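You operate a simulated robot arm through the tools that you are given. There is no shell and no other tool. Be economical: measure what you need, move in short steps, check, and stop when the job is done.

Carry out the task below with a simulated two-armed robot. There is one attempt and no reset: what you move stays moved.

JOB
Take the black probe and put it on the shelf under the dosing bench. Close the dosing bench drawer. Fetch the carton of nuts and set it on the bottom shelf of the stock rack. Put the blue pad from the top shelf of the stock rack on the middle shelf of the stock rack. Take the carton of ferrules and put it on the black scrap tray. Put the date clip on the top shelf of the stock rack away on the top of the parts table. Any order will do. Set down upright: black probe, carton of nuts, carton of ferrules, date clip.

It is judged by the outcome, as a careful person would: the job done as asked, and still so three seconds after it is handed in. It fails if anything else is knocked over, pushed out of place, dropped, spilled or broken.

ROBOT AND FRAMES
Two 7-joint arms with two-finger parallel grippers on one trunk, on a base that drives. Base frame: it is fixed to the floor where the robot stands at the start and does not move with it; the origin is under the middle of the robot, x ahead of it, y to its left, z up. Lengths are in m, angles in rad, forces in N, time in s.
The left shoulder is at the start at [0.06, 0.143, 0.901], the right one opposite. Places, roughly: black probe (8x8x15 cm) [0.5, -0.1, 1]; black scrap tray (13x32x3 cm) [-8, 3.6, 0.8]; blue pad (7x10x3 cm) [-9.4, 6.5, 1.2]; bottom shelf of the stock rack [-9.3, 6.1, 0.1]; carton of ferrules [-9.25, 6.25, 1.25]; carton of nuts [-9.25, 6.5, 1.25]; date clip [-9.5, 5.75, 1.25]; dosing bench drawer [0.3, -0.6, 0.7]; middle shelf of the stock rack [-9.3, 6.1, 0.7]; shelf under the dosing bench [0.6, 0.3, 0.3]; top of the parts table [-8, 1.7, 0.8]. Payload 1.57 kg a hand.
The TCP of each hand is the grasp point between the finger pads, 0.03 m short of the fingertips. In the tool frame z runs along the fingers and y along their closing line. The gripper opens to 0.11 m. The fingers are 0.024 m wide and 0.012 m thick; the gripper's body (0.048 by 0.112 m) begins 0.078 m behind the TCP.
Orientation is that of the tool frame in the base frame, as a unit quaternion [x, y, z, w]. With the fingers straight down and closing along the base's y, the tool's x points along the base's -x, its y along +y and its z along -z.

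CONTROLS
- The arms move only by the tool arm_command. It takes "left_moves", "right_moves" or both (then of equal length, played together; a hand with none holds still); each is a list of rows, each a list of 3 entries, a list of its own where there are three numbers: the shift along the tool's x, y, z in m, then the turn, a rotation vector about the tool's x, y, z in degrees, then the finger opening in m, from 0 to 0.11. In form: [[[x, y, z], [ax, ay, az], fingers], ...]. A call has 1 to 8 rows; each row shifts and turns the commanded pose from where the row before left it, along the tool's axes as they then stand. Rows are played at 5 a second. More than 0.05 m and 0.15 rad between two rows, or a gripper value outside its range, and nothing of the call is played. Where a pose cannot be reached the arm comes as near as it can. A force on the tool above 40 N (or 10 N above the force at the start of the call, whichever is more), or a blocked arm, ends the call early, and 0.2 s more pass. Each finger travels about 0.045 m/s and halts on what it meets, pressing with about 31 N; the grip force reading is that of the motor and also rises with nothing between the fingers. The clock runs only during rows and for 0.2 s after the last one: add rows that do not move to give the fingers time. It gives the time, the measured TCP pose, the force on the tool (base axes), the opening and the grip force at its end, in the units of the frame above (readings bear some noise), with the torque about the TCP (base axes, N m) and any sound that the robot's microphone picked up.
- Cameras (640 x 400 px; columns grow to the right, rows downward): "scene" is now at [0.0356, -0.0302, 1.5009]; the picture's right is [-0.43, -0.90, 0.00], its down [-0.75, 0.35, -0.56] and it looks along [0.51, -0.24, -0.83] (base axes); focal length 265 px, centre (320, 200). "left" rides on the left gripper at [0.07, -0.016, -0.141] in its tool frame; the picture's right is [0.23, 0.97, 0.00], its down [-0.86, 0.20, -0.48] and it looks along [-0.47, 0.11, 0.88] (tool axes); focal length 222 px, centre (320, 200). "right" rides on the right gripper at [0.07, 0.016, -0.141] in its tool frame; the picture's right is [-0.23, 0.97, 0.00], its down [-0.85, -0.20, -0.48] and it looks along [-0.47, -0.11, 0.88] (tool axes); focal length 222 px, centre (320, 200). There is no depth. A picture from a camera that has moved, and an enlarged one, comes with that camera's place and axes in the base frame and with its lens.
- snapshot(camera): a new picture of that camera. It takes no simulated time.
- move_column(by): slides the trunk up (or, below 0, down) by that many m; the arms and the scene camera ride with it, the base frame stays. It gives what a move gives, with no picture.
- steer(legs): drives the robot by 1 to 6 legs, each [ahead, left, turn to the left] in m, m and rad, along the robot's own axes; the way and the turn of a leg run together, so that a leg with both is an arc; at most 1.5 m and 3.142 rad a leg. The arms and the cameras ride along, it lands a little off, and it stops where it bumps. It gives what a move gives.
- pan_tilt(pan, tilt): turns the head with the scene camera to pan (to the left, within 1.501 rad either way) and tilt (down, from -0.506 to 1.204), counted from straight ahead of the robot. It gives what a move gives.
- inspect(camera, box): a new picture of the part [left, top, right, bottom] of that camera's present view, enlarged. It takes no simulated time.
- close_job(): hands the job in; it is judged then, once.

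Go step by step. Nothing tells you exact positions but the pictures and the camera data: compare them with the known pose of the tool, close in by small moves and look again before you grip or let go. The budget is 175 turns and 148 pictures, counting those below and the enlarged ones. Unless the task says otherwise, let go and move clear before handing in.

The tools are called after "Call:" as a command line: name --argument value ..., lists and objects as JSON in quotes. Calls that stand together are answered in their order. arm_command: Moves the arms, as the interface text tells. Its arguments: {"type":"object","properties":{"left_moves":{"type":"array","items":{"type":"array"}},"right_moves":{"type":"array","items":{"type":"array"}}},"required":[]} The other tools are called the same way: move_column (by) slides the trunk up or down; steer (legs) drives the base; pan_tilt (pan, tilt) turns the head that bears the scene camera; snapshot (camera) takes a picture; inspect (camera, box) takes an enlarged picture of a part of a camera's view; close_job () hands the job in.

At the start:

```text
time: 0.0
left_tool_pos: [0.4612, 0.0229, 1.0769]
left_orientation: [0.0, 1.0, -0.001, 0.0]
left_ft_force: [-0.1, -0.3, -0.3]
left_ft_torque: [0.02, -0.03, -0.01]
left_width: 0.11
left_grip_force: 0.0
right_tool_pos: [0.3723, -0.3207, 1.0769]
right_orientation: [0.0, 1.0, 0.001, 0.001]
right_ft_force: [0.5, 0.2, -0.2]
right_ft_torque: [0.02, 0.0, 0.03]
right_width: 0.1099
right_grip_force: 0.0
trunk travel left (down, up): [-0.5, 0.09]
robot x, y, heading: [0.0005, 0.0013, -0.002]
head pan, tilt: [-0.44, 0.97]
```

scene: 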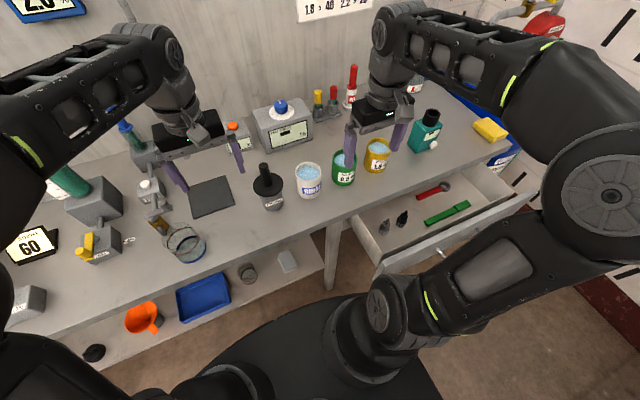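
right: 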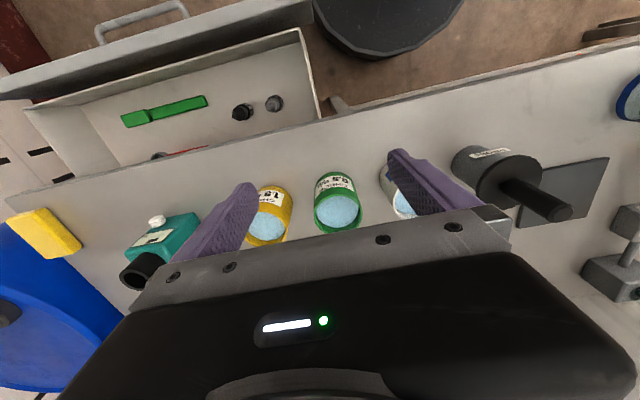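
left: 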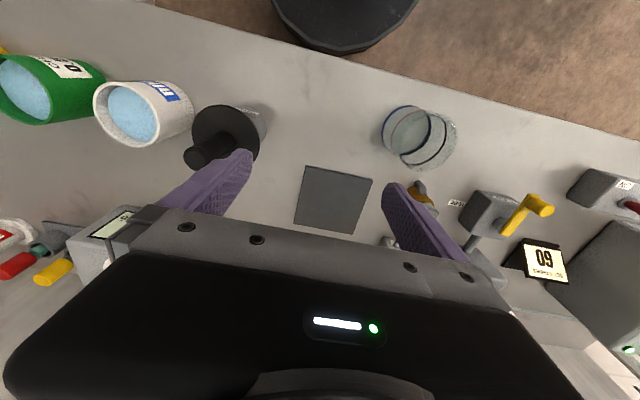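

The probe stands at about (0.58, -0.10) on the bench, with a thin handle on top. The open drawer is to the right and the shelf is underneath on the left. I'll look closer at the probe and the shelf.

Call:
inspect --camera "scene" --box '[200, 130, 400, 255]'

Call:
inspect --camera "scene" --box '[70, 210, 350, 385]'

```text
3.20 times, centred on (300, 192) of scene
camera zoom: at [0.0356, -0.0302, 1.5009], right [-0.43, -0.9, 0.0], down [-0.75, 0.35, -0.56], along [0.51, -0.24, -0.83], focal length 847 px, centre (384, 224)
```

zoom: 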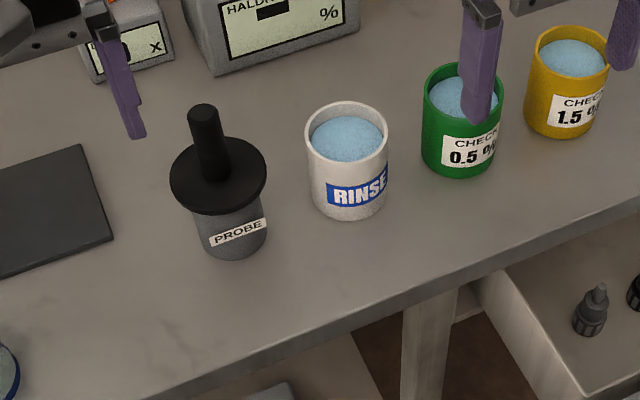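

```text
2.29 times, centred on (210, 298) of scene
camera zoom: at [0.0356, -0.0302, 1.5009], right [-0.43, -0.9, 0.0], down [-0.75, 0.35, -0.56], along [0.51, -0.24, -0.83], focal length 605 px, centre (571, -23)
```

zoom: 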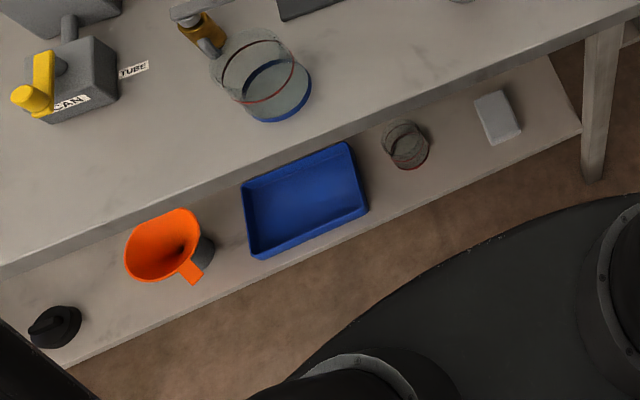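

The handle axis is near (0.593, -0.105), spanning z 0.81 to 0.90. I'll grip it with a horizontal right hand so it can go under the bench, so first I back off and swing the hand forward while moving the left hand aside.

Call:
steer --legs '[[-0.15, 0, 0]]'

Call:
arm_command --left_moves '[[[0, 0.03, 0], [0, 0, 0], 0.11], [[0, 0.03, 0], [0, 0, 0], 0.11], [[0, 0.03, 0], [0, 0, 0], 0.11], [[0, 0.03, 0], [0, 0, 0], 0.11], [[0, 0.03, 0], [0, 0, 0], 0.11], [[0, 0.03, 0], [0, 0, 0], 0.11], [[0, 0.0, 0], [0, 0, 0], 0.11], [[0, 0.0, 0], [0, 0, 0], 0.11]]' --right_moves '[[[-0.035, 0.02, 0], [0, 0, 0], 0.08], [[-0.035, 0.02, 0], [0, 0, 0], 0.08], [[-0.035, 0.02, 0], [0, -8.5, 0], 0.08], [[-0.035, 0.02, 0], [0, -8.5, 0], 0.08], [[-0.035, 0.02, 0], [0, -8.5, 0], 0.08], [[-0.035, 0.02, 0], [0, -8.5, 0], 0.08], [[0, 0.02, 0], [0, -8.5, 0], 0.08], [[0, 0.02, 0], [0, -8.5, 0], 0.08]]'

```text
time: 1.4
left_tool_pos: [0.3078, 0.0237, 1.0782]
left_orientation: [-0.001, 1.0, 0.0, 0.001]
left_ft_force: [-0.8, -0.2, 0.8]
left_ft_torque: [0.01, -0.02, 0.0]
left_width: 0.1102
left_grip_force: 0.0
right_tool_pos: [0.2209, -0.3196, 1.0778]
right_orientation: [0.0, 1.0, 0.0, 0.001]
right_ft_force: [-0.7, 0.3, 0.1]
right_ft_torque: [0.04, -0.02, -0.02]
right_width: 0.1099
right_grip_force: 0.1
trunk travel left (down, up): [-0.5, 0.09]
robot x, y, heading: [-0.1471, 0.0015, 0.004]
head pan, tilt: [-0.44, 0.97]
```

```text
time: 3.2
left_tool_pos: [0.3097, 0.2032, 1.0763]
left_orientation: [-0.002, 1.0, 0.001, 0.0]
left_ft_force: [0.5, -0.2, 0.3]
left_ft_torque: [-0.01, 0.0, 0.01]
left_width: 0.1101
left_grip_force: 0.1
right_tool_pos: [0.4265, -0.1588, 1.1072]
right_orientation: [-0.002, 0.902, 0.001, 0.432]
right_ft_force: [1.2, -0.6, 0.1]
right_ft_torque: [0.02, 0.02, -0.03]
right_width: 0.0801
right_grip_force: 0.1
trunk travel left (down, up): [-0.5, 0.09]
robot x, y, heading: [-0.149, -0.001, 0.006]
head pan, tilt: [-0.44, 0.97]
```

Call:
arm_command --right_moves '[[[0, 0.01, 0], [0, -7.8, 0], 0.08], [[0, 0.01, 0], [0, -7.8, 0], 0.08], [[0, 0.01, 0], [0, -7.8, 0], 0.08], [[0, 0.01, 0], [0, -7.8, 0], 0.08], [[0, 0.014, 0], [0, -7.6, 0], 0.08], [[0, 0, 0], [0, 0, 0], 0.08]]'

Call:
move_column --by -0.15

Call:
snapshot --camera "right"

Call:
snapshot --camera "scene"

```text
time: 4.6
left_tool_pos: [0.3096, 0.2027, 1.0748]
left_orientation: [-0.001, 1.0, 0.0, 0.0]
left_ft_force: [-0.1, 0.0, -0.8]
left_ft_torque: [-0.03, -0.02, -0.02]
left_width: 0.11
left_grip_force: 0.1
right_tool_pos: [0.426, -0.1048, 1.1073]
right_orientation: [-0.001, 0.707, 0.0, 0.707]
right_ft_force: [0.3, 0.2, -0.4]
right_ft_torque: [-0.01, 0.01, 0.02]
right_width: 0.0802
right_grip_force: 0.1
trunk travel left (down, up): [-0.5, 0.09]
robot x, y, heading: [-0.1539, -0.0021, 0.001]
head pan, tilt: [-0.44, 0.97]
```

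```text
time: 6.3
left_tool_pos: [0.3078, 0.2026, 0.9255]
left_orientation: [-0.001, 1.0, 0.0, 0.001]
left_ft_force: [-0.2, 0.1, -0.4]
left_ft_torque: [0.0, -0.01, -0.01]
left_width: 0.1099
left_grip_force: 0.0
right_tool_pos: [0.4246, -0.1057, 0.961]
right_orientation: [-0.001, 0.706, 0.001, 0.708]
right_ft_force: [-2.3, 2.3, 12.7]
right_ft_torque: [0.55, -0.4, 0.21]
right_width: 0.0823
right_grip_force: 1.4
trunk travel left (down, up): [-0.35, 0.24]
robot x, y, heading: [-0.1533, 0.0021, 0.004]
head pan, tilt: [-0.44, 0.97]
```

```text
142 pictures are left
camera right: at [0.2843, -0.089, 0.8911], right [0.0, 0.97, 0.23], down [-0.48, -0.2, 0.85], along [0.88, -0.11, 0.47], focal length 222 px, centre (320, 200)
```

right: 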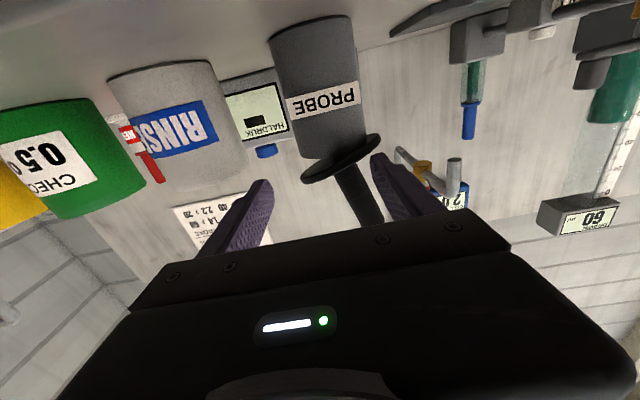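

```text
141 pictures are left
camera scene: at [-0.1168, -0.0298, 1.3512], right [-0.42, -0.91, 0.0], down [-0.75, 0.35, -0.57], along [0.51, -0.24, -0.82], focal length 265 px, centre (320, 200)
```

scene: 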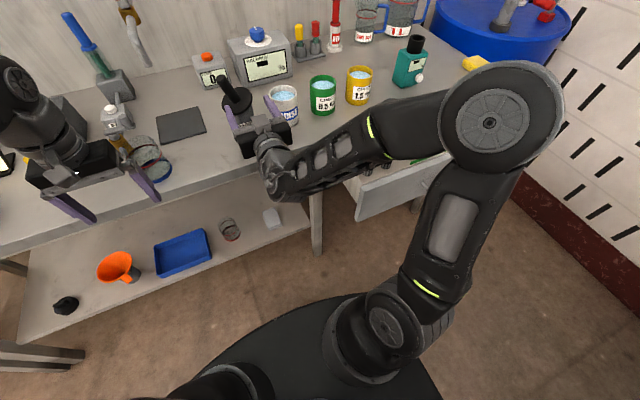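

Comparing the two views puts things higher than assumed: the bench top is about 0.85, the probe's disk about 0.95, and the handle is 0.95–1.01 at x≈0.49. The fingers are resting on the disk, so I'll raise them and look again.

Call:
move_column --by 0.04

Call:
snapshot --camera "right"

Call:
inspect --camera "scene" --box '[180, 60, 340, 160]'

```text
time: 7.2
left_tool_pos: [0.3101, 0.2031, 0.9649]
left_orientation: [-0.001, 1.0, 0.0, 0.0]
left_ft_force: [-0.9, 0.2, -0.3]
left_ft_torque: [0.02, 0.01, 0.01]
left_width: 0.1102
left_grip_force: 0.0
right_tool_pos: [0.4268, -0.1053, 0.9972]
right_orientation: [-0.001, 0.708, 0.0, 0.707]
right_ft_force: [0.4, -0.1, -0.2]
right_ft_torque: [0.02, 0.0, -0.02]
right_width: 0.0801
right_grip_force: 0.0
trunk travel left (down, up): [-0.39, 0.2]
robot x, y, heading: [-0.1523, -0.0004, 0.0]
head pan, tilt: [-0.44, 0.97]
```

```text
140 pictures are left
camera right: at [0.2847, -0.0901, 0.9286], right [0.0, 0.97, 0.23], down [-0.48, -0.2, 0.86], along [0.88, -0.11, 0.46], focal length 222 px, centre (320, 200)
```

right: 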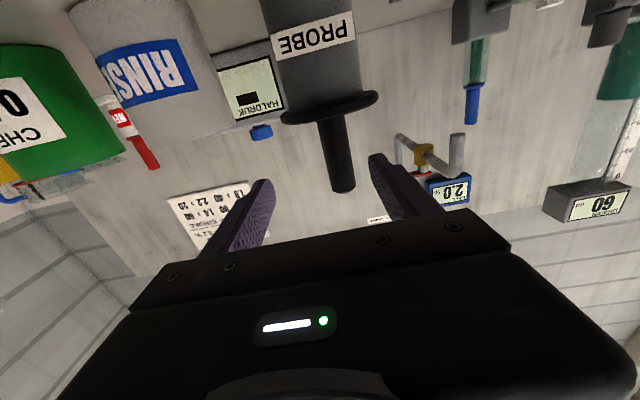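

```text
4.00 times, centred on (260, 110) of scene
camera zoom: at [-0.1152, -0.0301, 1.3909], right [-0.42, -0.91, 0.0], down [-0.75, 0.35, -0.56], along [0.51, -0.24, -0.83], focal length 1058 px, centre (560, 560)
```

zoom: 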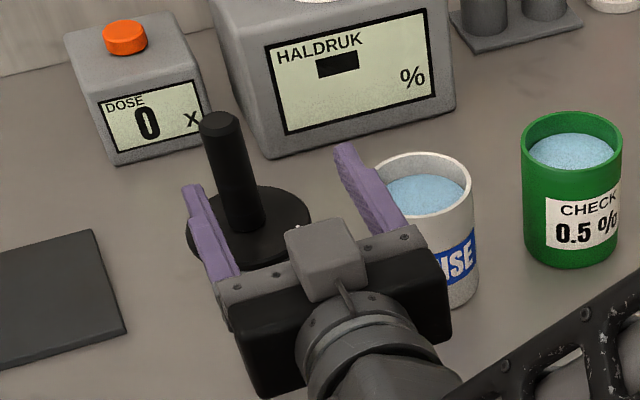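

Call:
arm_command --right_moves '[[[0.005, 0.016, 0.0], [0, 0, 0], 0.08], [[0.004, 0, 0.024], [0, 0, 0], 0.08], [[0, 0, 0.024], [0, 0, 0], 0.08], [[0, 0, 0], [0, 0, 0], 0.08], [[0, 0, 0], [0, 0, 0], 0.08]]'

Call:
inspect --camera "scene" --box '[180, 60, 340, 160]'

Call:
snapshot --camera "right"

```text
time: 8.4
left_tool_pos: [0.309, 0.2043, 0.9657]
left_orientation: [-0.001, 1.0, 0.0, 0.0]
left_ft_force: [-0.5, -0.1, -0.5]
left_ft_torque: [0.0, 0.01, 0.0]
left_width: 0.1103
left_grip_force: 0.1
right_tool_pos: [0.4752, -0.0907, 0.9886]
right_orientation: [-0.001, 0.708, 0.0, 0.706]
right_ft_force: [0.0, 0.7, -0.7]
right_ft_torque: [-0.02, 0.02, 0.01]
right_width: 0.0799
right_grip_force: 0.0
trunk travel left (down, up): [-0.39, 0.2]
robot x, y, heading: [-0.1533, -0.0001, 0.004]
head pan, tilt: [-0.44, 0.97]
```

```text
4.00 times, centred on (260, 110) of scene
camera zoom: at [-0.1154, -0.0301, 1.3909], right [-0.42, -0.91, 0.0], down [-0.75, 0.35, -0.56], along [0.51, -0.24, -0.83], focal length 1058 px, centre (560, 560)
```

zoom: 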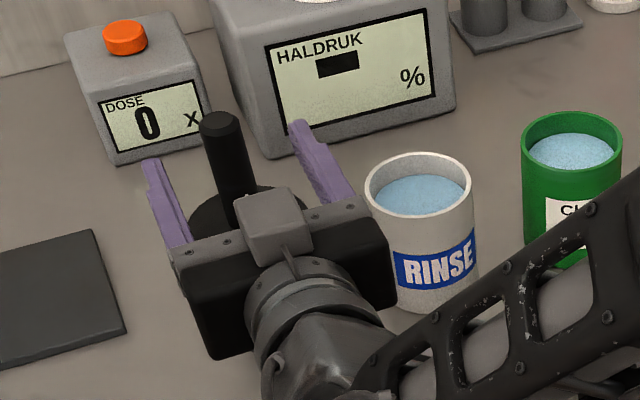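

```text
137 pictures are left
camera right: at [0.334, -0.0747, 0.9191], right [0.0, 0.97, 0.23], down [-0.48, -0.2, 0.86], along [0.88, -0.11, 0.46], focal length 222 px, centre (320, 200)
```

right: 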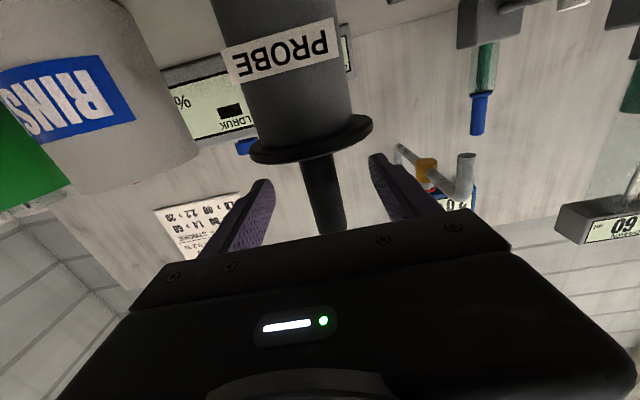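

Centred on the handle, so I'll close and lift a little.

Call:
arm_command --right_moves '[[[0, 0, 0], [0, 0, 0], 0.0], [[0, 0, 0], [0, 0, 0], 0.0], [[0, 0, 0], [0, 0, 0], 0.0], [[0, 0, 0], [0, 0, 0], 0.0], [[0, 0, 0], [0, 0, 0], 0.0], [[-0.02, 0, 0], [0, 0, 0], 0.0], [[-0.03, 0, 0], [0, 0, 0], 0.0], [[0, 0, 0], [0, 0, 0], 0.0]]'

Call:
snapshot --camera "right"

Call:
snapshot --camera "scene"

```text
time: 10.2
left_tool_pos: [0.31, 0.2035, 0.9662]
left_orientation: [-0.001, 1.0, 0.0, 0.0]
left_ft_force: [-0.2, 0.5, -0.8]
left_ft_torque: [-0.02, -0.01, 0.0]
left_width: 0.1101
left_grip_force: 0.1
right_tool_pos: [0.4755, -0.089, 1.0402]
right_orientation: [-0.002, 0.708, 0.001, 0.706]
right_ft_force: [0.6, -0.6, 0.2]
right_ft_torque: [0.01, 0.05, 0.04]
right_width: 0.0226
right_grip_force: 31.1
trunk travel left (down, up): [-0.39, 0.2]
robot x, y, heading: [-0.1518, -0.0023, 0.002]
head pan, tilt: [-0.44, 0.97]
```

```text
136 pictures are left
camera right: at [0.3336, -0.0736, 0.971], right [0.0, 0.97, 0.23], down [-0.48, -0.2, 0.86], along [0.88, -0.11, 0.46], focal length 222 px, centre (320, 200)
```

right: 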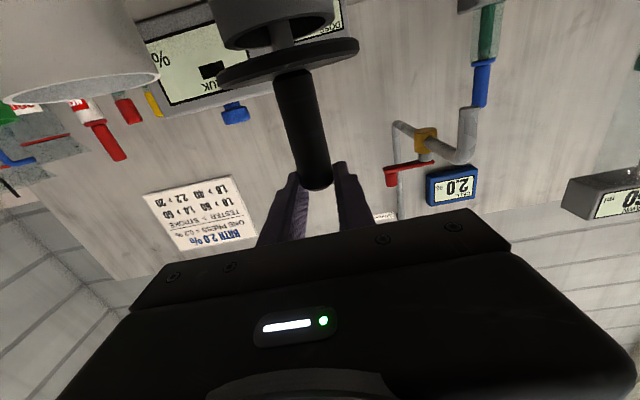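

```text
135 pictures are left
camera scene: at [-0.1152, -0.0301, 1.3909], right [-0.42, -0.91, 0.0], down [-0.75, 0.35, -0.56], along [0.51, -0.24, -0.83], focal length 265 px, centre (320, 200)
```

scene: 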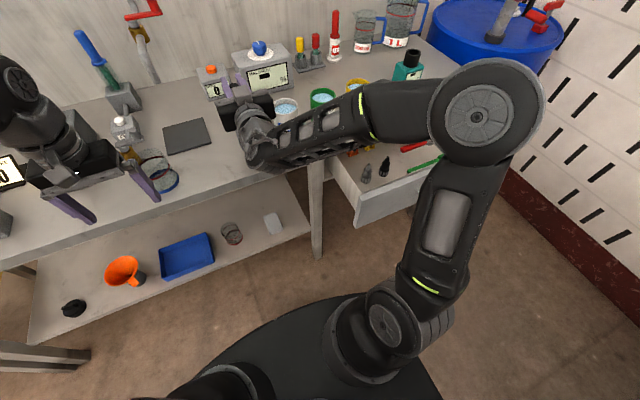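

The grey cup stays behind: the black probe is a handle, a disk and a stem that plugs into the "PROBE" holder. I'll lift it further out.

Call:
arm_command --right_moves '[[[-0.03, 0, 0], [0, 0, 0], 0.0], [[-0.03, 0, 0], [0, 0, 0], 0.0], [[-0.02, 0, 0], [0, 0, 0], 0.0], [[0, 0, 0], [0, 0, 0], 0.0]]'

Call:
snapshot --camera "right"

Call:
inspect --camera "scene" --box '[180, 40, 340, 140]'

```text
time: 11.2
left_tool_pos: [0.3095, 0.2034, 0.9651]
left_orientation: [-0.002, 1.0, 0.0, 0.001]
left_ft_force: [0.3, 0.5, 0.1]
left_ft_torque: [0.01, 0.02, 0.0]
left_width: 0.1101
left_grip_force: 0.0
right_tool_pos: [0.4753, -0.0884, 1.1194]
right_orientation: [-0.001, 0.708, 0.0, 0.706]
right_ft_force: [0.2, 0.2, -0.9]
right_ft_torque: [-0.04, 0.04, 0.02]
right_width: 0.0227
right_grip_force: 31.2
trunk travel left (down, up): [-0.39, 0.2]
robot x, y, heading: [-0.1511, 0.0, 0.007]
head pan, tilt: [-0.44, 0.97]
```

```text
134 pictures are left
camera right: at [0.3339, -0.0734, 1.0505], right [0.0, 0.97, 0.23], down [-0.48, -0.2, 0.86], along [0.88, -0.11, 0.46], focal length 222 px, centre (320, 200)
```

right: 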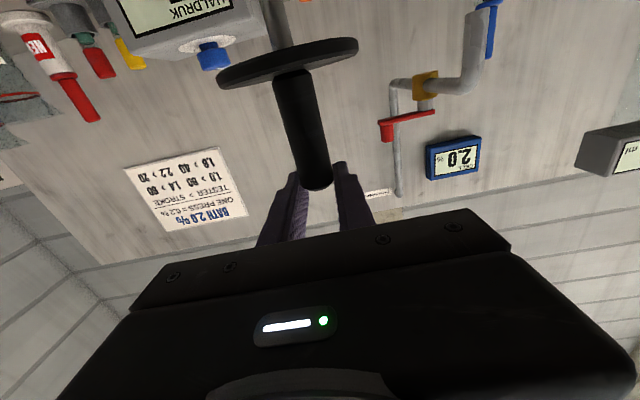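

```text
4.00 times, centred on (260, 90) of scene
camera zoom: at [-0.1153, -0.0301, 1.3909], right [-0.42, -0.91, 0.0], down [-0.75, 0.35, -0.56], along [0.51, -0.24, -0.83], focal length 1058 px, centre (560, 640)
```

zoom: 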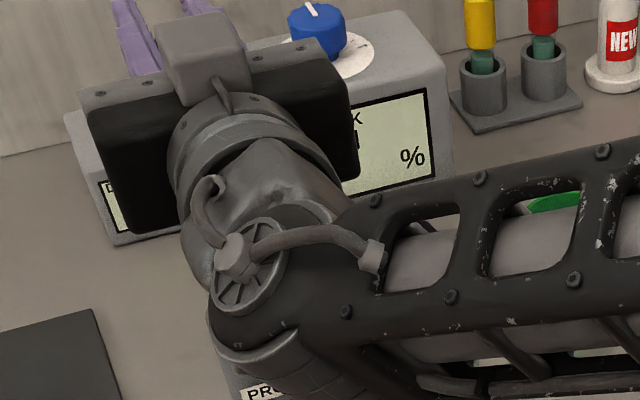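

The probe is out, with a thin stem below the disk. I'll back away and turn the hand sideways so the head camera can see the lower end.

Call:
steer --legs '[[-0.3, 0, 0]]'

Call:
arm_command --right_moves '[[[0, 0, 0], [-8.5, 0, 0], 0.0], [[0, 0, 0], [-8.5, 0, 0], 0.0], [[0, 0, 0], [-8.5, 0, 0], 0.0], [[0, 0, 0], [-8.5, 0, 0], 0.0], [[0, 0, 0], [-8.5, 0, 0], 0.0], [[0, 0, 0], [-8.5, 0, 0], 0.0], [[0, 0, 0], [0, 0, 0], 0.0]]'

Call:
pan_tilt --pan -0.2 --tilt 0.6

Call:
snapshot --camera "scene"

```text
time: 13.2
left_tool_pos: [0.0074, 0.2023, 0.9661]
left_orientation: [-0.001, 1.0, 0.0, -0.001]
left_ft_force: [-0.3, 0.2, 0.5]
left_ft_torque: [0.01, -0.03, 0.0]
left_width: 0.11
left_grip_force: 0.0
right_tool_pos: [0.1725, -0.0891, 1.1205]
right_orientation: [0.0, 0.708, 0.0, 0.707]
right_ft_force: [-0.2, -0.2, -1.3]
right_ft_torque: [-0.02, 0.01, -0.02]
right_width: 0.0229
right_grip_force: 31.1
trunk travel left (down, up): [-0.39, 0.2]
robot x, y, heading: [-0.4537, 0.0018, 0.003]
head pan, tilt: [-0.44, 0.97]
```

```text
time: 14.8
left_tool_pos: [0.0078, 0.2023, 0.9655]
left_orientation: [-0.002, 1.0, -0.001, 0.0]
left_ft_force: [0.1, 0.5, 0.6]
left_ft_torque: [0.01, 0.03, -0.03]
left_width: 0.1097
left_grip_force: 0.0
right_tool_pos: [0.1734, -0.0902, 1.1192]
right_orientation: [-0.07, 0.705, 0.07, 0.702]
right_ft_force: [0.0, 0.0, -1.1]
right_ft_torque: [0.01, 0.03, 0.03]
right_width: 0.0229
right_grip_force: 30.8
right hand out of reach, approached as far as the arm can: row 2, 3, 4, 5, 6
trunk travel left (down, up): [-0.39, 0.2]
robot x, y, heading: [-0.4517, 0.0017, 0.002]
head pan, tilt: [-0.44, 0.97]
```

```text
time: 15.7
left_tool_pos: [0.0079, 0.2034, 0.9646]
left_orientation: [-0.001, 1.0, 0.0, 0.0]
left_ft_force: [0.1, -0.2, -0.1]
left_ft_torque: [0.01, -0.02, 0.0]
left_width: 0.11
left_grip_force: 0.0
right_tool_pos: [0.1729, -0.0904, 1.1203]
right_orientation: [-0.071, 0.705, 0.071, 0.703]
right_ft_force: [-0.4, -0.6, -0.6]
right_ft_torque: [0.01, 0.03, -0.01]
right_width: 0.0228
right_grip_force: 30.3
trunk travel left (down, up): [-0.39, 0.2]
robot x, y, heading: [-0.4497, -0.0001, 0.004]
head pan, tilt: [-0.201, 0.6]
```

```text
132 pictures are left
camera scene: at [-0.3957, -0.0178, 1.4208], right [-0.2, -0.98, 0.0], down [-0.55, 0.11, -0.82], along [0.81, -0.16, -0.57], focal length 265 px, centre (320, 200)
```

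scene: 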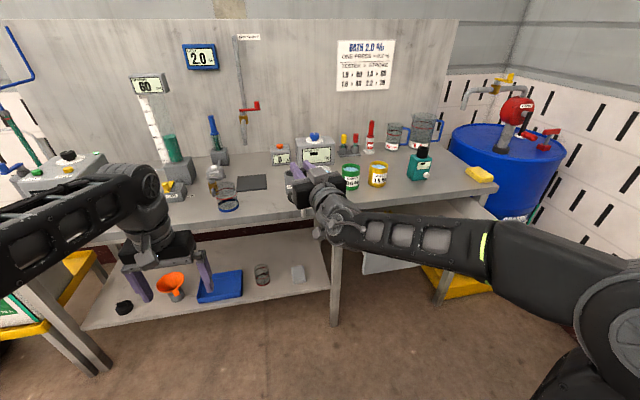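

Call:
arm_command --right_moves '[[[0, -0.04, 0], [0, 0, 0], 0.0], [[0, -0.04, 0], [0, 0, 0], 0.0], [[0, -0.04, 0], [0, 0, 0], 0.0], [[0, -0.04, 0], [0, 0, 0], 0.0], [[0, -0.04, 0], [0, 0, 0], 0.0], [[0, -0.04, 0], [0, 0, 0], 0.0], [[0, 0, 0], [0, 0, 0], 0.0]]'

Call:
snapshot --camera "scene"

```text
time: 17.3
left_tool_pos: [0.0078, 0.2042, 0.9647]
left_orientation: [-0.001, 1.0, 0.001, 0.001]
left_ft_force: [-0.2, 1.1, 0.1]
left_ft_torque: [0.01, -0.01, 0.01]
left_width: 0.11
left_grip_force: 0.2
right_tool_pos: [0.2167, -0.2947, 1.1098]
right_orientation: [-0.07, 0.705, 0.07, 0.702]
right_ft_force: [0.6, -0.2, -1.0]
right_ft_torque: [0.0, -0.03, 0.02]
right_width: 0.0227
right_grip_force: 30.7
right hand out of reach, approached as far as the arm can: row 1
trunk travel left (down, up): [-0.39, 0.2]
robot x, y, heading: [-0.4528, 0.0022, -0.001]
head pan, tilt: [-0.201, 0.6]
```

```text
131 pictures are left
camera scene: at [-0.3956, -0.0179, 1.4209], right [-0.2, -0.98, 0.0], down [-0.55, 0.11, -0.82], along [0.81, -0.16, -0.57], focal length 265 px, centre (320, 200)
```

scene: 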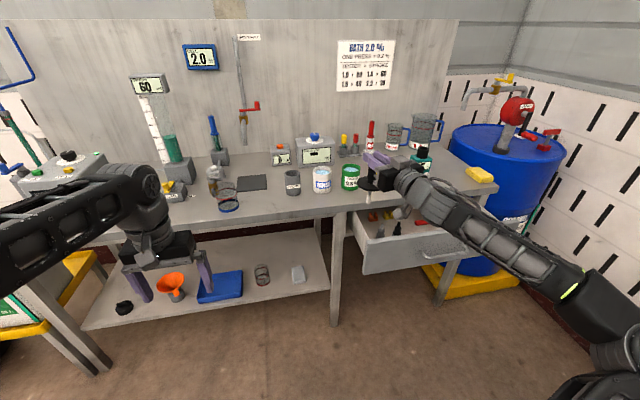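

Call:
inspect --camera "scene" --box '[330, 130, 490, 230]'

Call:
inspect --camera "scene" --box '[90, 220, 350, 382]'

```text
4.00 times, centred on (410, 180) of scene
camera zoom: at [-0.3956, -0.0179, 1.4209], right [-0.2, -0.98, 0.0], down [-0.55, 0.11, -0.82], along [0.81, -0.16, -0.57], focal length 1058 px, centre (-40, 280)
```

zoom: 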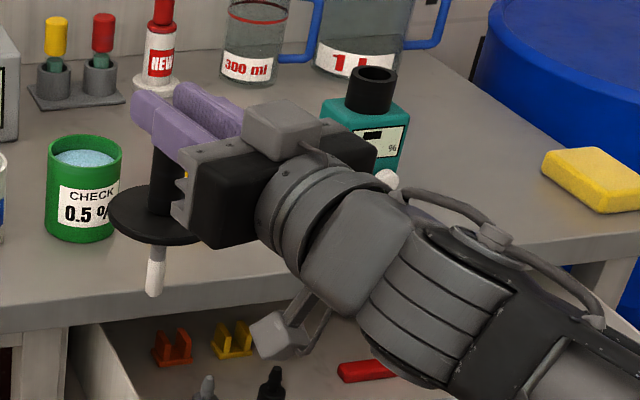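

```text
2.46 times, centred on (220, 301) of scene
camera zoom: at [-0.3956, -0.0179, 1.4209], right [-0.2, -0.98, 0.0], down [-0.55, 0.11, -0.82], along [0.81, -0.16, -0.57], focal length 651 px, centre (566, -49)
```

zoom: 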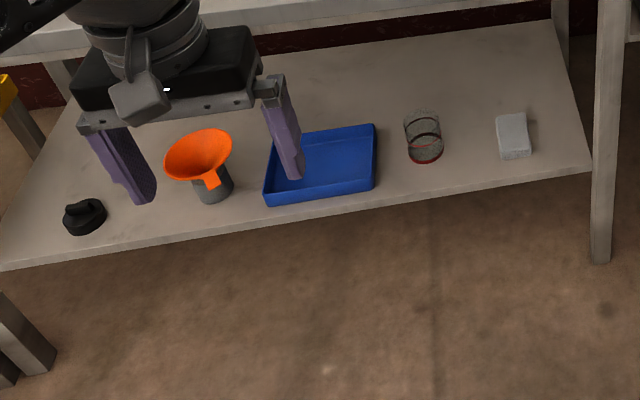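

Call:
inspect --camera "scene" --box '[350, 165, 390, 210]'

Call:
inspect --camera "scene" --box '[240, 250, 320, 300]'

Call:
inspect --camera "scene" --box '[100, 260, 200, 322]'

```text
8.89 times, centred on (370, 188) of scene
camera zoom: at [-0.3956, -0.0179, 1.4209], right [-0.2, -0.98, 0.0], down [-0.55, 0.11, -0.82], along [0.81, -0.16, -0.57], focal length 2352 px, centre (-124, 311)
```

zoom: 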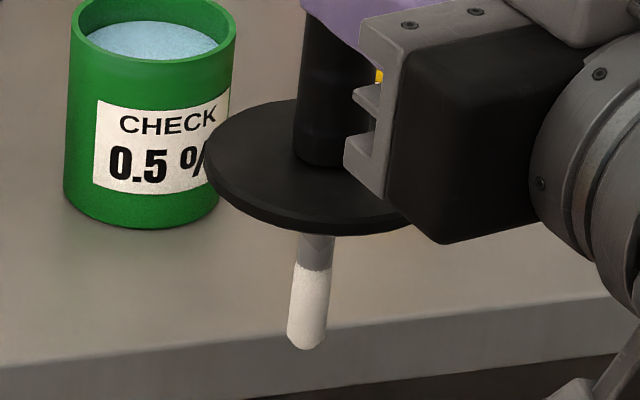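

```text
8.00 times, centred on (280, 275) of scene
camera zoom: at [-0.3956, -0.0179, 1.4209], right [-0.2, -0.98, 0.0], down [-0.55, 0.11, -0.82], along [0.81, -0.16, -0.57], focal length 2117 px, centre (640, -400)
```

zoom: 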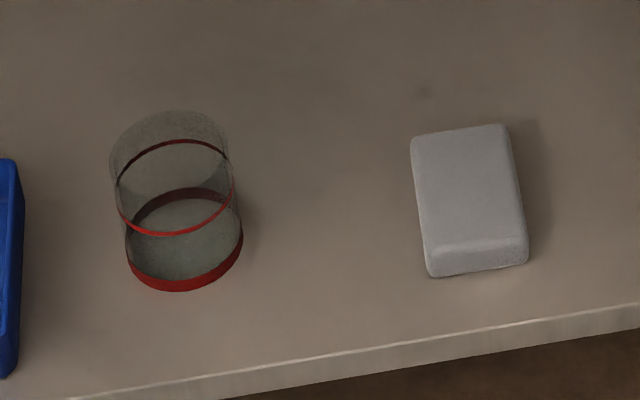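

```text
6.40 times, centred on (150, 291) of scene
camera zoom: at [-0.3956, -0.0179, 1.4209], right [-0.2, -0.98, 0.0], down [-0.55, 0.11, -0.82], along [0.81, -0.16, -0.57], focal length 1693 px, centre (1408, -382)
```

zoom: 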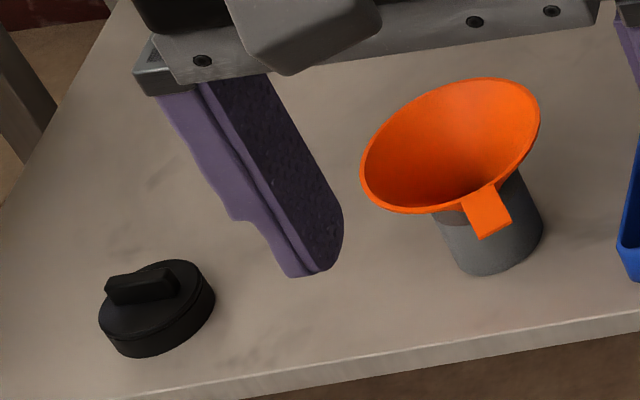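

The probe has a small flat tip, so it has to stand exactly upright. I take the shelf to be near z≈0.37 with a free spot at about (0.45, -0.015). I'll straighten the hand, lower the trunk clear of the bench, then look.

Call:
arm_command --right_moves '[[[0, 0, 0], [5.7, 0, 0], 0.0], [[0, 0, 0], [5.7, 0, 0], 0.0], [[0, 0, 0], [0, 0, 0], 0.0]]'

Call:
move_column --by -0.38

Call:
pan_tilt --pan 0.0 --tilt 0.5

Call:
snapshot --camera "scene"

```text
time: 18.1
left_tool_pos: [0.0075, 0.2019, 0.9652]
left_orientation: [-0.001, 1.0, 0.0, 0.0]
left_ft_force: [-0.1, 0.3, -0.7]
left_ft_torque: [-0.01, 0.0, -0.03]
left_width: 0.1101
left_grip_force: 0.0
right_tool_pos: [0.2181, -0.2944, 1.1082]
right_orientation: [-0.001, 0.708, 0.001, 0.706]
right_ft_force: [0.2, 0.3, -0.8]
right_ft_torque: [0.01, 0.03, 0.01]
right_width: 0.0229
right_grip_force: 31.1
trunk travel left (down, up): [-0.39, 0.2]
robot x, y, heading: [-0.4538, -0.0015, 0.001]
head pan, tilt: [-0.201, 0.6]
```

```text
time: 20.5
left_tool_pos: [0.0057, 0.2043, 0.6885]
left_orientation: [-0.002, 1.0, 0.0, 0.0]
left_ft_force: [-1.0, -0.4, 0.0]
left_ft_torque: [-0.01, 0.01, -0.01]
left_width: 0.11
left_grip_force: 0.0
right_tool_pos: [0.215, -0.2863, 0.8462]
right_orientation: [-0.008, 0.698, 0.003, 0.716]
right_ft_force: [0.7, 1.7, 18.5]
right_ft_torque: [-0.09, 1.59, -0.09]
right_width: 0.0223
right_grip_force: 31.0
trunk travel left (down, up): [-0.113, 0.477]
robot x, y, heading: [-0.456, 0.0024, 0.003]
head pan, tilt: [-0.201, 0.6]
stopped: the force on the tool passed its limit (the readings are from after the stop); the commanded pose is now the measured one
```

```text
time: 21.2
left_tool_pos: [0.0062, 0.2048, 0.6879]
left_orientation: [-0.001, 1.0, -0.001, 0.001]
left_ft_force: [-0.5, -0.8, 0.1]
left_ft_torque: [0.0, 0.02, -0.01]
left_width: 0.11
left_grip_force: 0.0
right_tool_pos: [0.2152, -0.2866, 0.8454]
right_orientation: [-0.008, 0.7, 0.004, 0.714]
right_ft_force: [0.5, 6.2, 25.8]
right_ft_torque: [-0.01, 2.29, -0.43]
right_width: 0.022
right_grip_force: 30.9
trunk travel left (down, up): [-0.113, 0.477]
robot x, y, heading: [-0.4528, -0.0001, 0.006]
head pan, tilt: [0.0, 0.499]
```

```text
125 pictures are left
camera scene: at [-0.3931, 0.0014, 1.1536], right [0.0, -1.0, 0.0], down [-0.48, 0.0, -0.88], along [0.88, 0.0, -0.48], focal length 265 px, centre (320, 200)
```

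scene: 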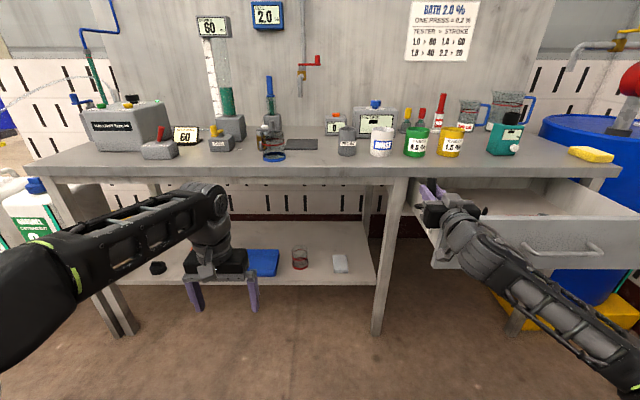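

The probe bumped the open drawer's side wall while going down. I'll raise it straight back up and check.

Call:
move_column --by 0.12

Call:
snapshot --camera "right"

Call:
inspect --camera "scene" --box '[380, 60, 640, 340]'

```text
time: 22.8
left_tool_pos: [0.0065, 0.2041, 0.8083]
left_orientation: [-0.002, 1.0, 0.0, 0.0]
left_ft_force: [0.3, 0.5, 0.3]
left_ft_torque: [0.05, 0.03, 0.01]
left_width: 0.1101
left_grip_force: 0.0
right_tool_pos: [0.2158, -0.2893, 0.9618]
right_orientation: [-0.006, 0.701, 0.003, 0.713]
right_ft_force: [1.0, 0.6, -0.6]
right_ft_torque: [-0.02, 0.0, 0.03]
right_width: 0.0211
right_grip_force: 30.7
trunk travel left (down, up): [-0.233, 0.357]
robot x, y, heading: [-0.4514, 0.0003, 0.004]
head pan, tilt: [0.0, 0.499]
```

```text
124 pictures are left
camera right: at [0.0764, -0.2747, 0.8902], right [-0.02, 0.97, 0.22], down [-0.49, -0.2, 0.85], along [0.87, -0.1, 0.48], focal length 222 px, centre (320, 200)
```

right: 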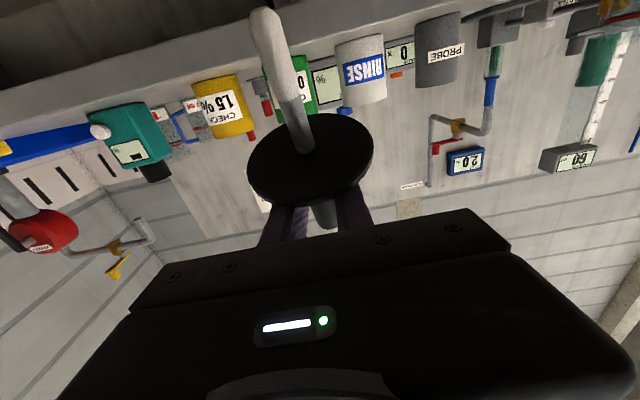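

```text
1.43 times, centred on (510, 200) of scene
camera zoom: at [-0.3912, 0.0, 1.2734], right [0.0, -1.0, 0.0], down [-0.48, 0.0, -0.88], along [0.88, 0.0, -0.48], focal length 378 px, centre (49, 200)
```

zoom: 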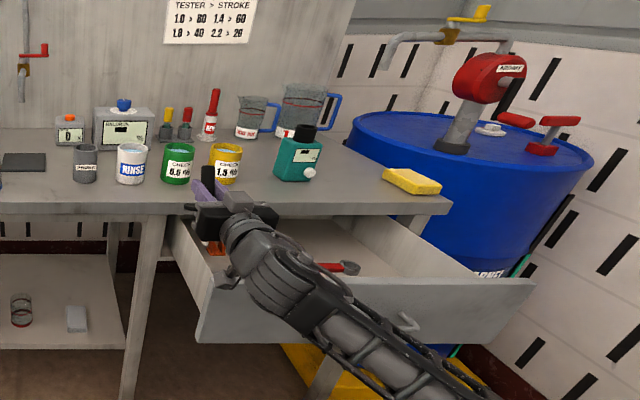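

The bump tilted the probe about 30° in the grip, with the tip towards the palm. I'll lift, pitch the hand to bring the probe vertical again, then reseat it in its holder for a clean regrip.

Call:
move_column --by 0.17

Call:
arm_command --right_moves '[[[0, 0, 0], [0, -7.5, 0], 0.0], [[0, 0, 0], [0, -7.5, 0], 0.0], [[0, 0, 0], [0, -7.5, 0], 0.0], [[0, 0, 0], [0, -7.5, 0], 0.0], [[0, 0, 0], [0, 0, 0], 0.0], [[0, 0, 0], [0, 0, 0], 0.0]]'

Call:
snapshot --camera "right"

Call:
snapshot --camera "scene"

```text
time: 24.7
left_tool_pos: [0.0071, 0.2039, 0.9796]
left_orientation: [-0.002, 1.0, 0.0, -0.001]
left_ft_force: [-1.0, 0.8, -0.3]
left_ft_torque: [-0.03, -0.03, -0.02]
left_width: 0.11
left_grip_force: 0.1
right_tool_pos: [0.2174, -0.2888, 1.1314]
right_orientation: [-0.005, 0.701, 0.002, 0.713]
right_ft_force: [-0.1, -0.1, -0.7]
right_ft_torque: [0.0, 0.02, 0.0]
right_width: 0.0221
right_grip_force: 30.9
trunk travel left (down, up): [-0.403, 0.187]
robot x, y, heading: [-0.4518, -0.0007, 0.003]
head pan, tilt: [0.0, 0.499]
```

```text
time: 26.1
left_tool_pos: [0.0077, 0.2039, 0.9786]
left_orientation: [-0.002, 1.0, 0.0, 0.0]
left_ft_force: [-0.2, -0.1, -0.8]
left_ft_torque: [-0.02, -0.03, 0.03]
left_width: 0.1099
left_grip_force: 0.0
right_tool_pos: [0.2156, -0.312, 1.1638]
right_orientation: [-0.012, 0.494, 0.008, 0.87]
right_ft_force: [0.8, 0.7, -0.1]
right_ft_torque: [0.02, 0.0, 0.0]
right_width: 0.0222
right_grip_force: 31.1
right hand out of reach, approached as far as the arm can: row 2, 3, 4
trunk travel left (down, up): [-0.403, 0.187]
robot x, y, heading: [-0.4512, -0.0008, 0.0]
head pan, tilt: [0.0, 0.499]
```

```text
122 pictures are left
camera right: at [0.1299, -0.2993, 1.0317], right [-0.14, 0.97, 0.18], down [-0.84, -0.21, 0.49], along [0.52, -0.09, 0.85], focal length 222 px, centre (320, 200)
```

right: 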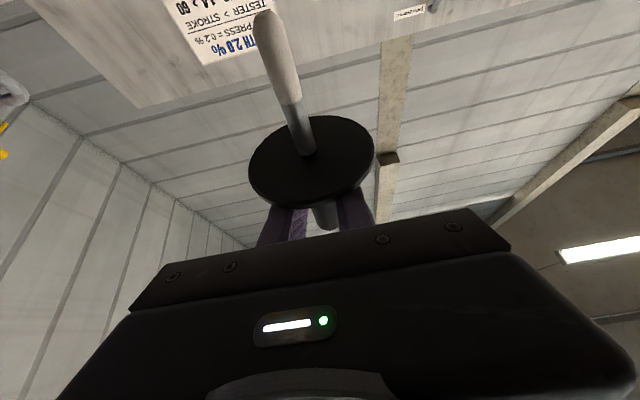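

```text
121 pictures are left
camera scene: at [-0.3912, 0.0002, 1.4434], right [0.0, -1.0, 0.0], down [-0.48, 0.0, -0.88], along [0.88, 0.0, -0.48], focal length 265 px, centre (320, 200)
```

scene: 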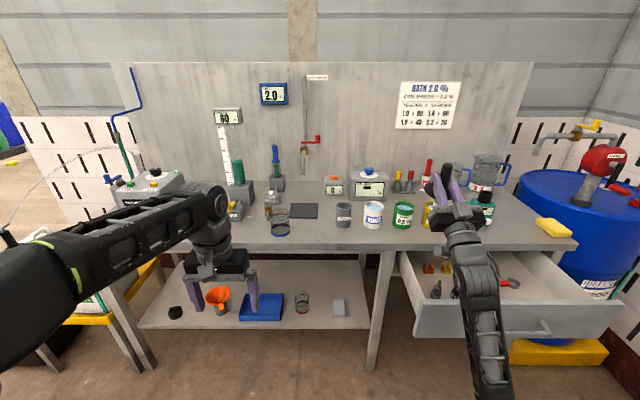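

Call:
inspect --camera "scene" --box '[400, 150, 540, 290]'

Call:
inspect --camera "scene" --box '[160, 180, 280, 320]'

```text
2.86 times, centred on (470, 220) of scene
camera zoom: at [-0.3912, 0.0002, 1.4434], right [0.0, -1.0, 0.0], down [-0.48, 0.0, -0.88], along [0.88, 0.0, -0.48], focal length 756 px, centre (-109, 143)
```

zoom: 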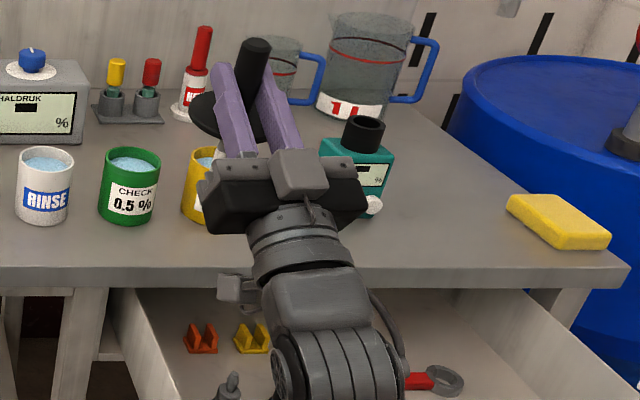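

```text
2.86 times, centred on (220, 250) of scene
camera zoom: at [-0.3912, 0.0002, 1.4434], right [0.0, -1.0, 0.0], down [-0.48, 0.0, -0.88], along [0.88, 0.0, -0.48], focal length 756 px, centre (606, 57)
```

zoom: 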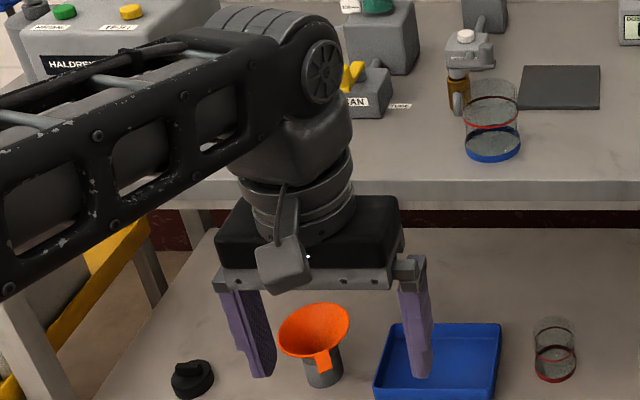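

The probe is roughly vertical now, but the camera bracket under the hand would hit the bench at this pitch. I'll halve the pitch and move over the holder.

Call:
arm_command --right_moves '[[[0, 0, 0], [0, 7.5, 0], 0.0], [[0, 0, 0], [0, 7.5, 0], 0.0], [[0, 0, 0], [0, 0, 0], 0.0]]'

Call:
steer --legs '[[0, 0.2, 0], [0.2, 0, 0]]'

Call:
snapshot --camera "right"

Call:
snapshot --camera "scene"

```text
time: 26.9
left_tool_pos: [0.007, 0.2042, 0.9782]
left_orientation: [-0.002, 1.0, 0.0, 0.0]
left_ft_force: [-0.6, 0.1, -0.9]
left_ft_torque: [0.02, -0.01, 0.04]
left_width: 0.1099
left_grip_force: 0.0
right_tool_pos: [0.2168, -0.3122, 1.1644]
right_orientation: [-0.005, 0.603, 0.003, 0.798]
right_ft_force: [-0.5, 1.0, -1.0]
right_ft_torque: [-0.03, 0.0, -0.01]
right_width: 0.0223
right_grip_force: 30.6
trunk travel left (down, up): [-0.403, 0.187]
robot x, y, heading: [-0.4524, -0.0036, 0.0]
head pan, tilt: [0.0, 0.499]
```

```text
time: 29.7
left_tool_pos: [0.2062, 0.4022, 0.9783]
left_orientation: [0.001, 1.0, 0.0, -0.001]
left_ft_force: [0.1, 0.9, 0.0]
left_ft_torque: [-0.01, 0.01, 0.01]
left_width: 0.1101
left_grip_force: 0.0
right_tool_pos: [0.4116, -0.114, 1.1635]
right_orientation: [-0.003, 0.602, 0.001, 0.798]
right_ft_force: [0.4, 0.3, -1.6]
right_ft_torque: [-0.02, 0.01, 0.01]
right_width: 0.022
right_grip_force: 31.1
trunk travel left (down, up): [-0.403, 0.187]
robot x, y, heading: [-0.256, 0.206, -0.001]
head pan, tilt: [0.0, 0.499]
```

```text
118 pictures are left
camera right: at [0.2957, -0.0996, 1.0577], right [-0.07, 0.97, 0.21], down [-0.69, -0.2, 0.69], along [0.72, -0.1, 0.69], focal length 222 px, centre (320, 200)
```

right: 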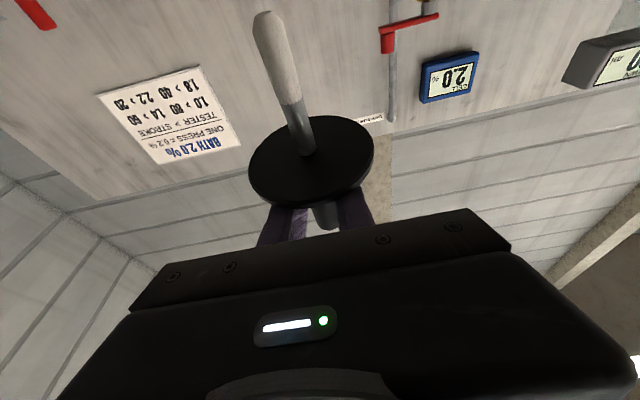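

```text
117 pictures are left
camera scene: at [-0.1931, 0.2001, 1.4434], right [0.0, -1.0, 0.0], down [-0.48, 0.0, -0.88], along [0.88, 0.0, -0.48], focal length 265 px, centre (320, 200)
```

scene: 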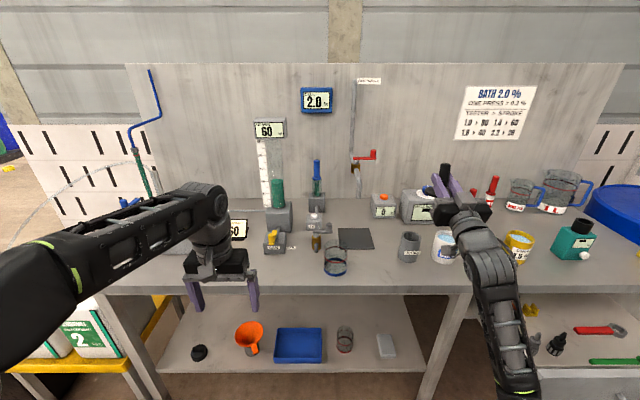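

Call:
arm_command --right_moves '[[[0.011, 0.014, 0.038], [0, 0, 0], 0.0], [[0.011, 0.014, 0.038], [0, 0, 0], 0.0], [[0, 0, 0], [0, 0, 0], 0.0]]'

Call:
move_column --by -0.1

Call:
snapshot --camera "right"

Call:
inspect --camera "scene" --box '[370, 130, 530, 300]'

```text
time: 30.5
left_tool_pos: [0.2051, 0.4012, 0.9791]
left_orientation: [0.001, 1.0, 0.0, -0.001]
left_ft_force: [0.3, -0.9, -0.3]
left_ft_torque: [-0.01, 0.03, 0.01]
left_width: 0.1098
left_grip_force: 0.0
right_tool_pos: [0.4914, -0.089, 1.1626]
right_orientation: [-0.004, 0.602, 0.002, 0.798]
right_ft_force: [0.1, -0.5, -1.4]
right_ft_torque: [0.01, 0.0, -0.01]
right_width: 0.0221
right_grip_force: 31.5
trunk travel left (down, up): [-0.403, 0.187]
robot x, y, heading: [-0.2579, 0.1961, -0.002]
head pan, tilt: [0.0, 0.499]
```

```text
time: 31.8
left_tool_pos: [0.2058, 0.4018, 0.8785]
left_orientation: [0.001, 1.0, 0.0, 0.0]
left_ft_force: [0.1, 0.3, -0.6]
left_ft_torque: [-0.03, -0.01, 0.01]
left_width: 0.1101
left_grip_force: 0.0
right_tool_pos: [0.4892, -0.0877, 1.0642]
right_orientation: [-0.005, 0.601, 0.002, 0.799]
right_ft_force: [0.2, -0.5, -1.7]
right_ft_torque: [0.01, 0.01, -0.02]
right_width: 0.022
right_grip_force: 31.3
trunk travel left (down, up): [-0.303, 0.287]
robot x, y, heading: [-0.2554, 0.2023, -0.0]
head pan, tilt: [0.0, 0.499]
```

```text
116 pictures are left
camera right: at [0.3737, -0.0729, 0.9577], right [-0.07, 0.97, 0.21], down [-0.69, -0.2, 0.69], along [0.72, -0.1, 0.69], focal length 222 px, centre (320, 200)
```

right: 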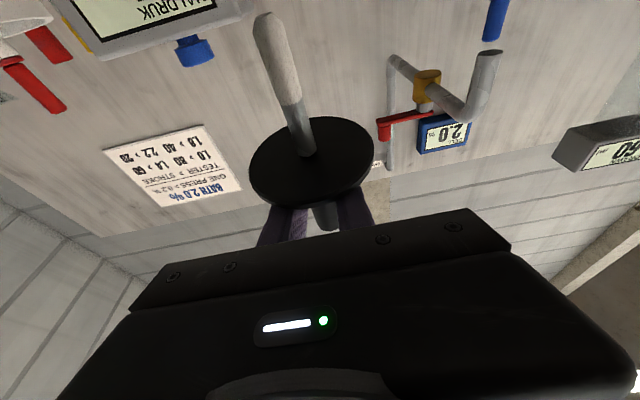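

```text
2.35 times, centred on (450, 215) of scene
camera zoom: at [-0.1941, 0.2002, 1.3435], right [0.0, -1.0, 0.0], down [-0.48, 0.0, -0.88], along [0.88, 0.0, -0.48], focal length 622 px, centre (14, 165)
```

zoom: 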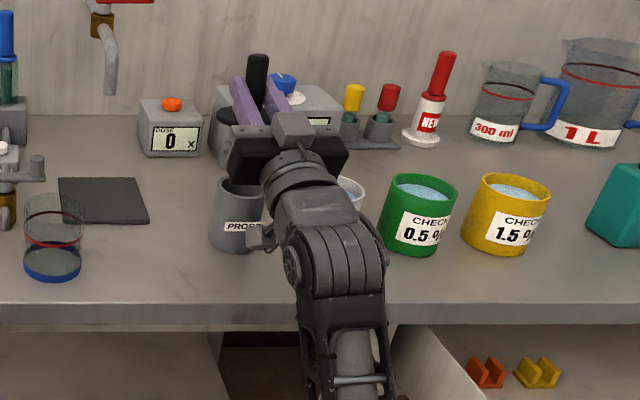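

I'll turn the left hand so its camera can watch the insertion from the side.

Call:
arm_command --left_moves '[[[0, 0, -0.03], [0, 0, 8.5], 0.05], [[0, 0, -0.03], [0, 0, 8.5], 0.05], [[0, 0, -0.03], [0, 0, 8.5], 0.05], [[0, 0, 0], [0, 0, 8.5], 0.05], [[0, 0, 0], [0, 0, 8.5], 0.05], [[0, 0, 0], [0, -8.5, 0], 0.05], [[0, 0, 0], [0, -8.5, 0], 0.05], [[0, 0, 0], [0, -8.5, 0], 0.05]]'

Call:
snapshot --camera "left"

```text
time: 33.6
left_tool_pos: [0.2029, 0.3871, 0.9249]
left_orientation: [0.252, 0.933, -0.042, 0.254]
left_ft_force: [-1.2, 0.6, -0.3]
left_ft_torque: [0.02, 0.0, 0.0]
left_width: 0.0504
left_grip_force: 0.1
left hand out of reach, approached as far as the arm can: row 1, 2, 3
right_tool_pos: [0.4898, -0.0861, 1.0628]
right_orientation: [-0.004, 0.602, 0.002, 0.799]
right_ft_force: [1.0, -0.1, -1.2]
right_ft_torque: [-0.01, 0.03, 0.03]
right_width: 0.0219
right_grip_force: 30.8
trunk travel left (down, up): [-0.303, 0.287]
robot x, y, heading: [-0.2568, 0.2003, -0.0]
head pan, tilt: [0.0, 0.499]
```

```text
114 pictures are left
camera left: at [0.0775, 0.4326, 1.013], right [0.31, 0.95, -0.06], down [0.52, -0.11, 0.85], along [0.8, -0.3, -0.52], focal length 222 px, centre (320, 200)
```

left: 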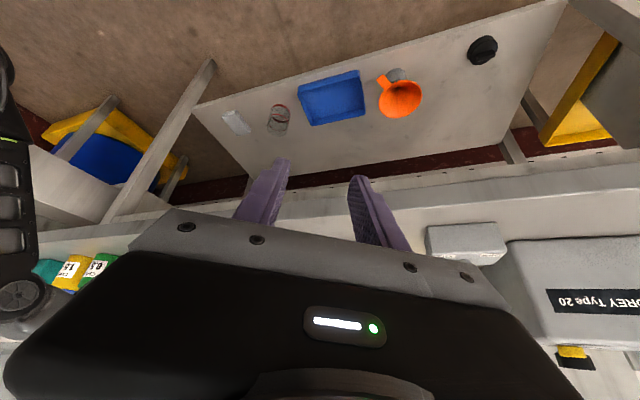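

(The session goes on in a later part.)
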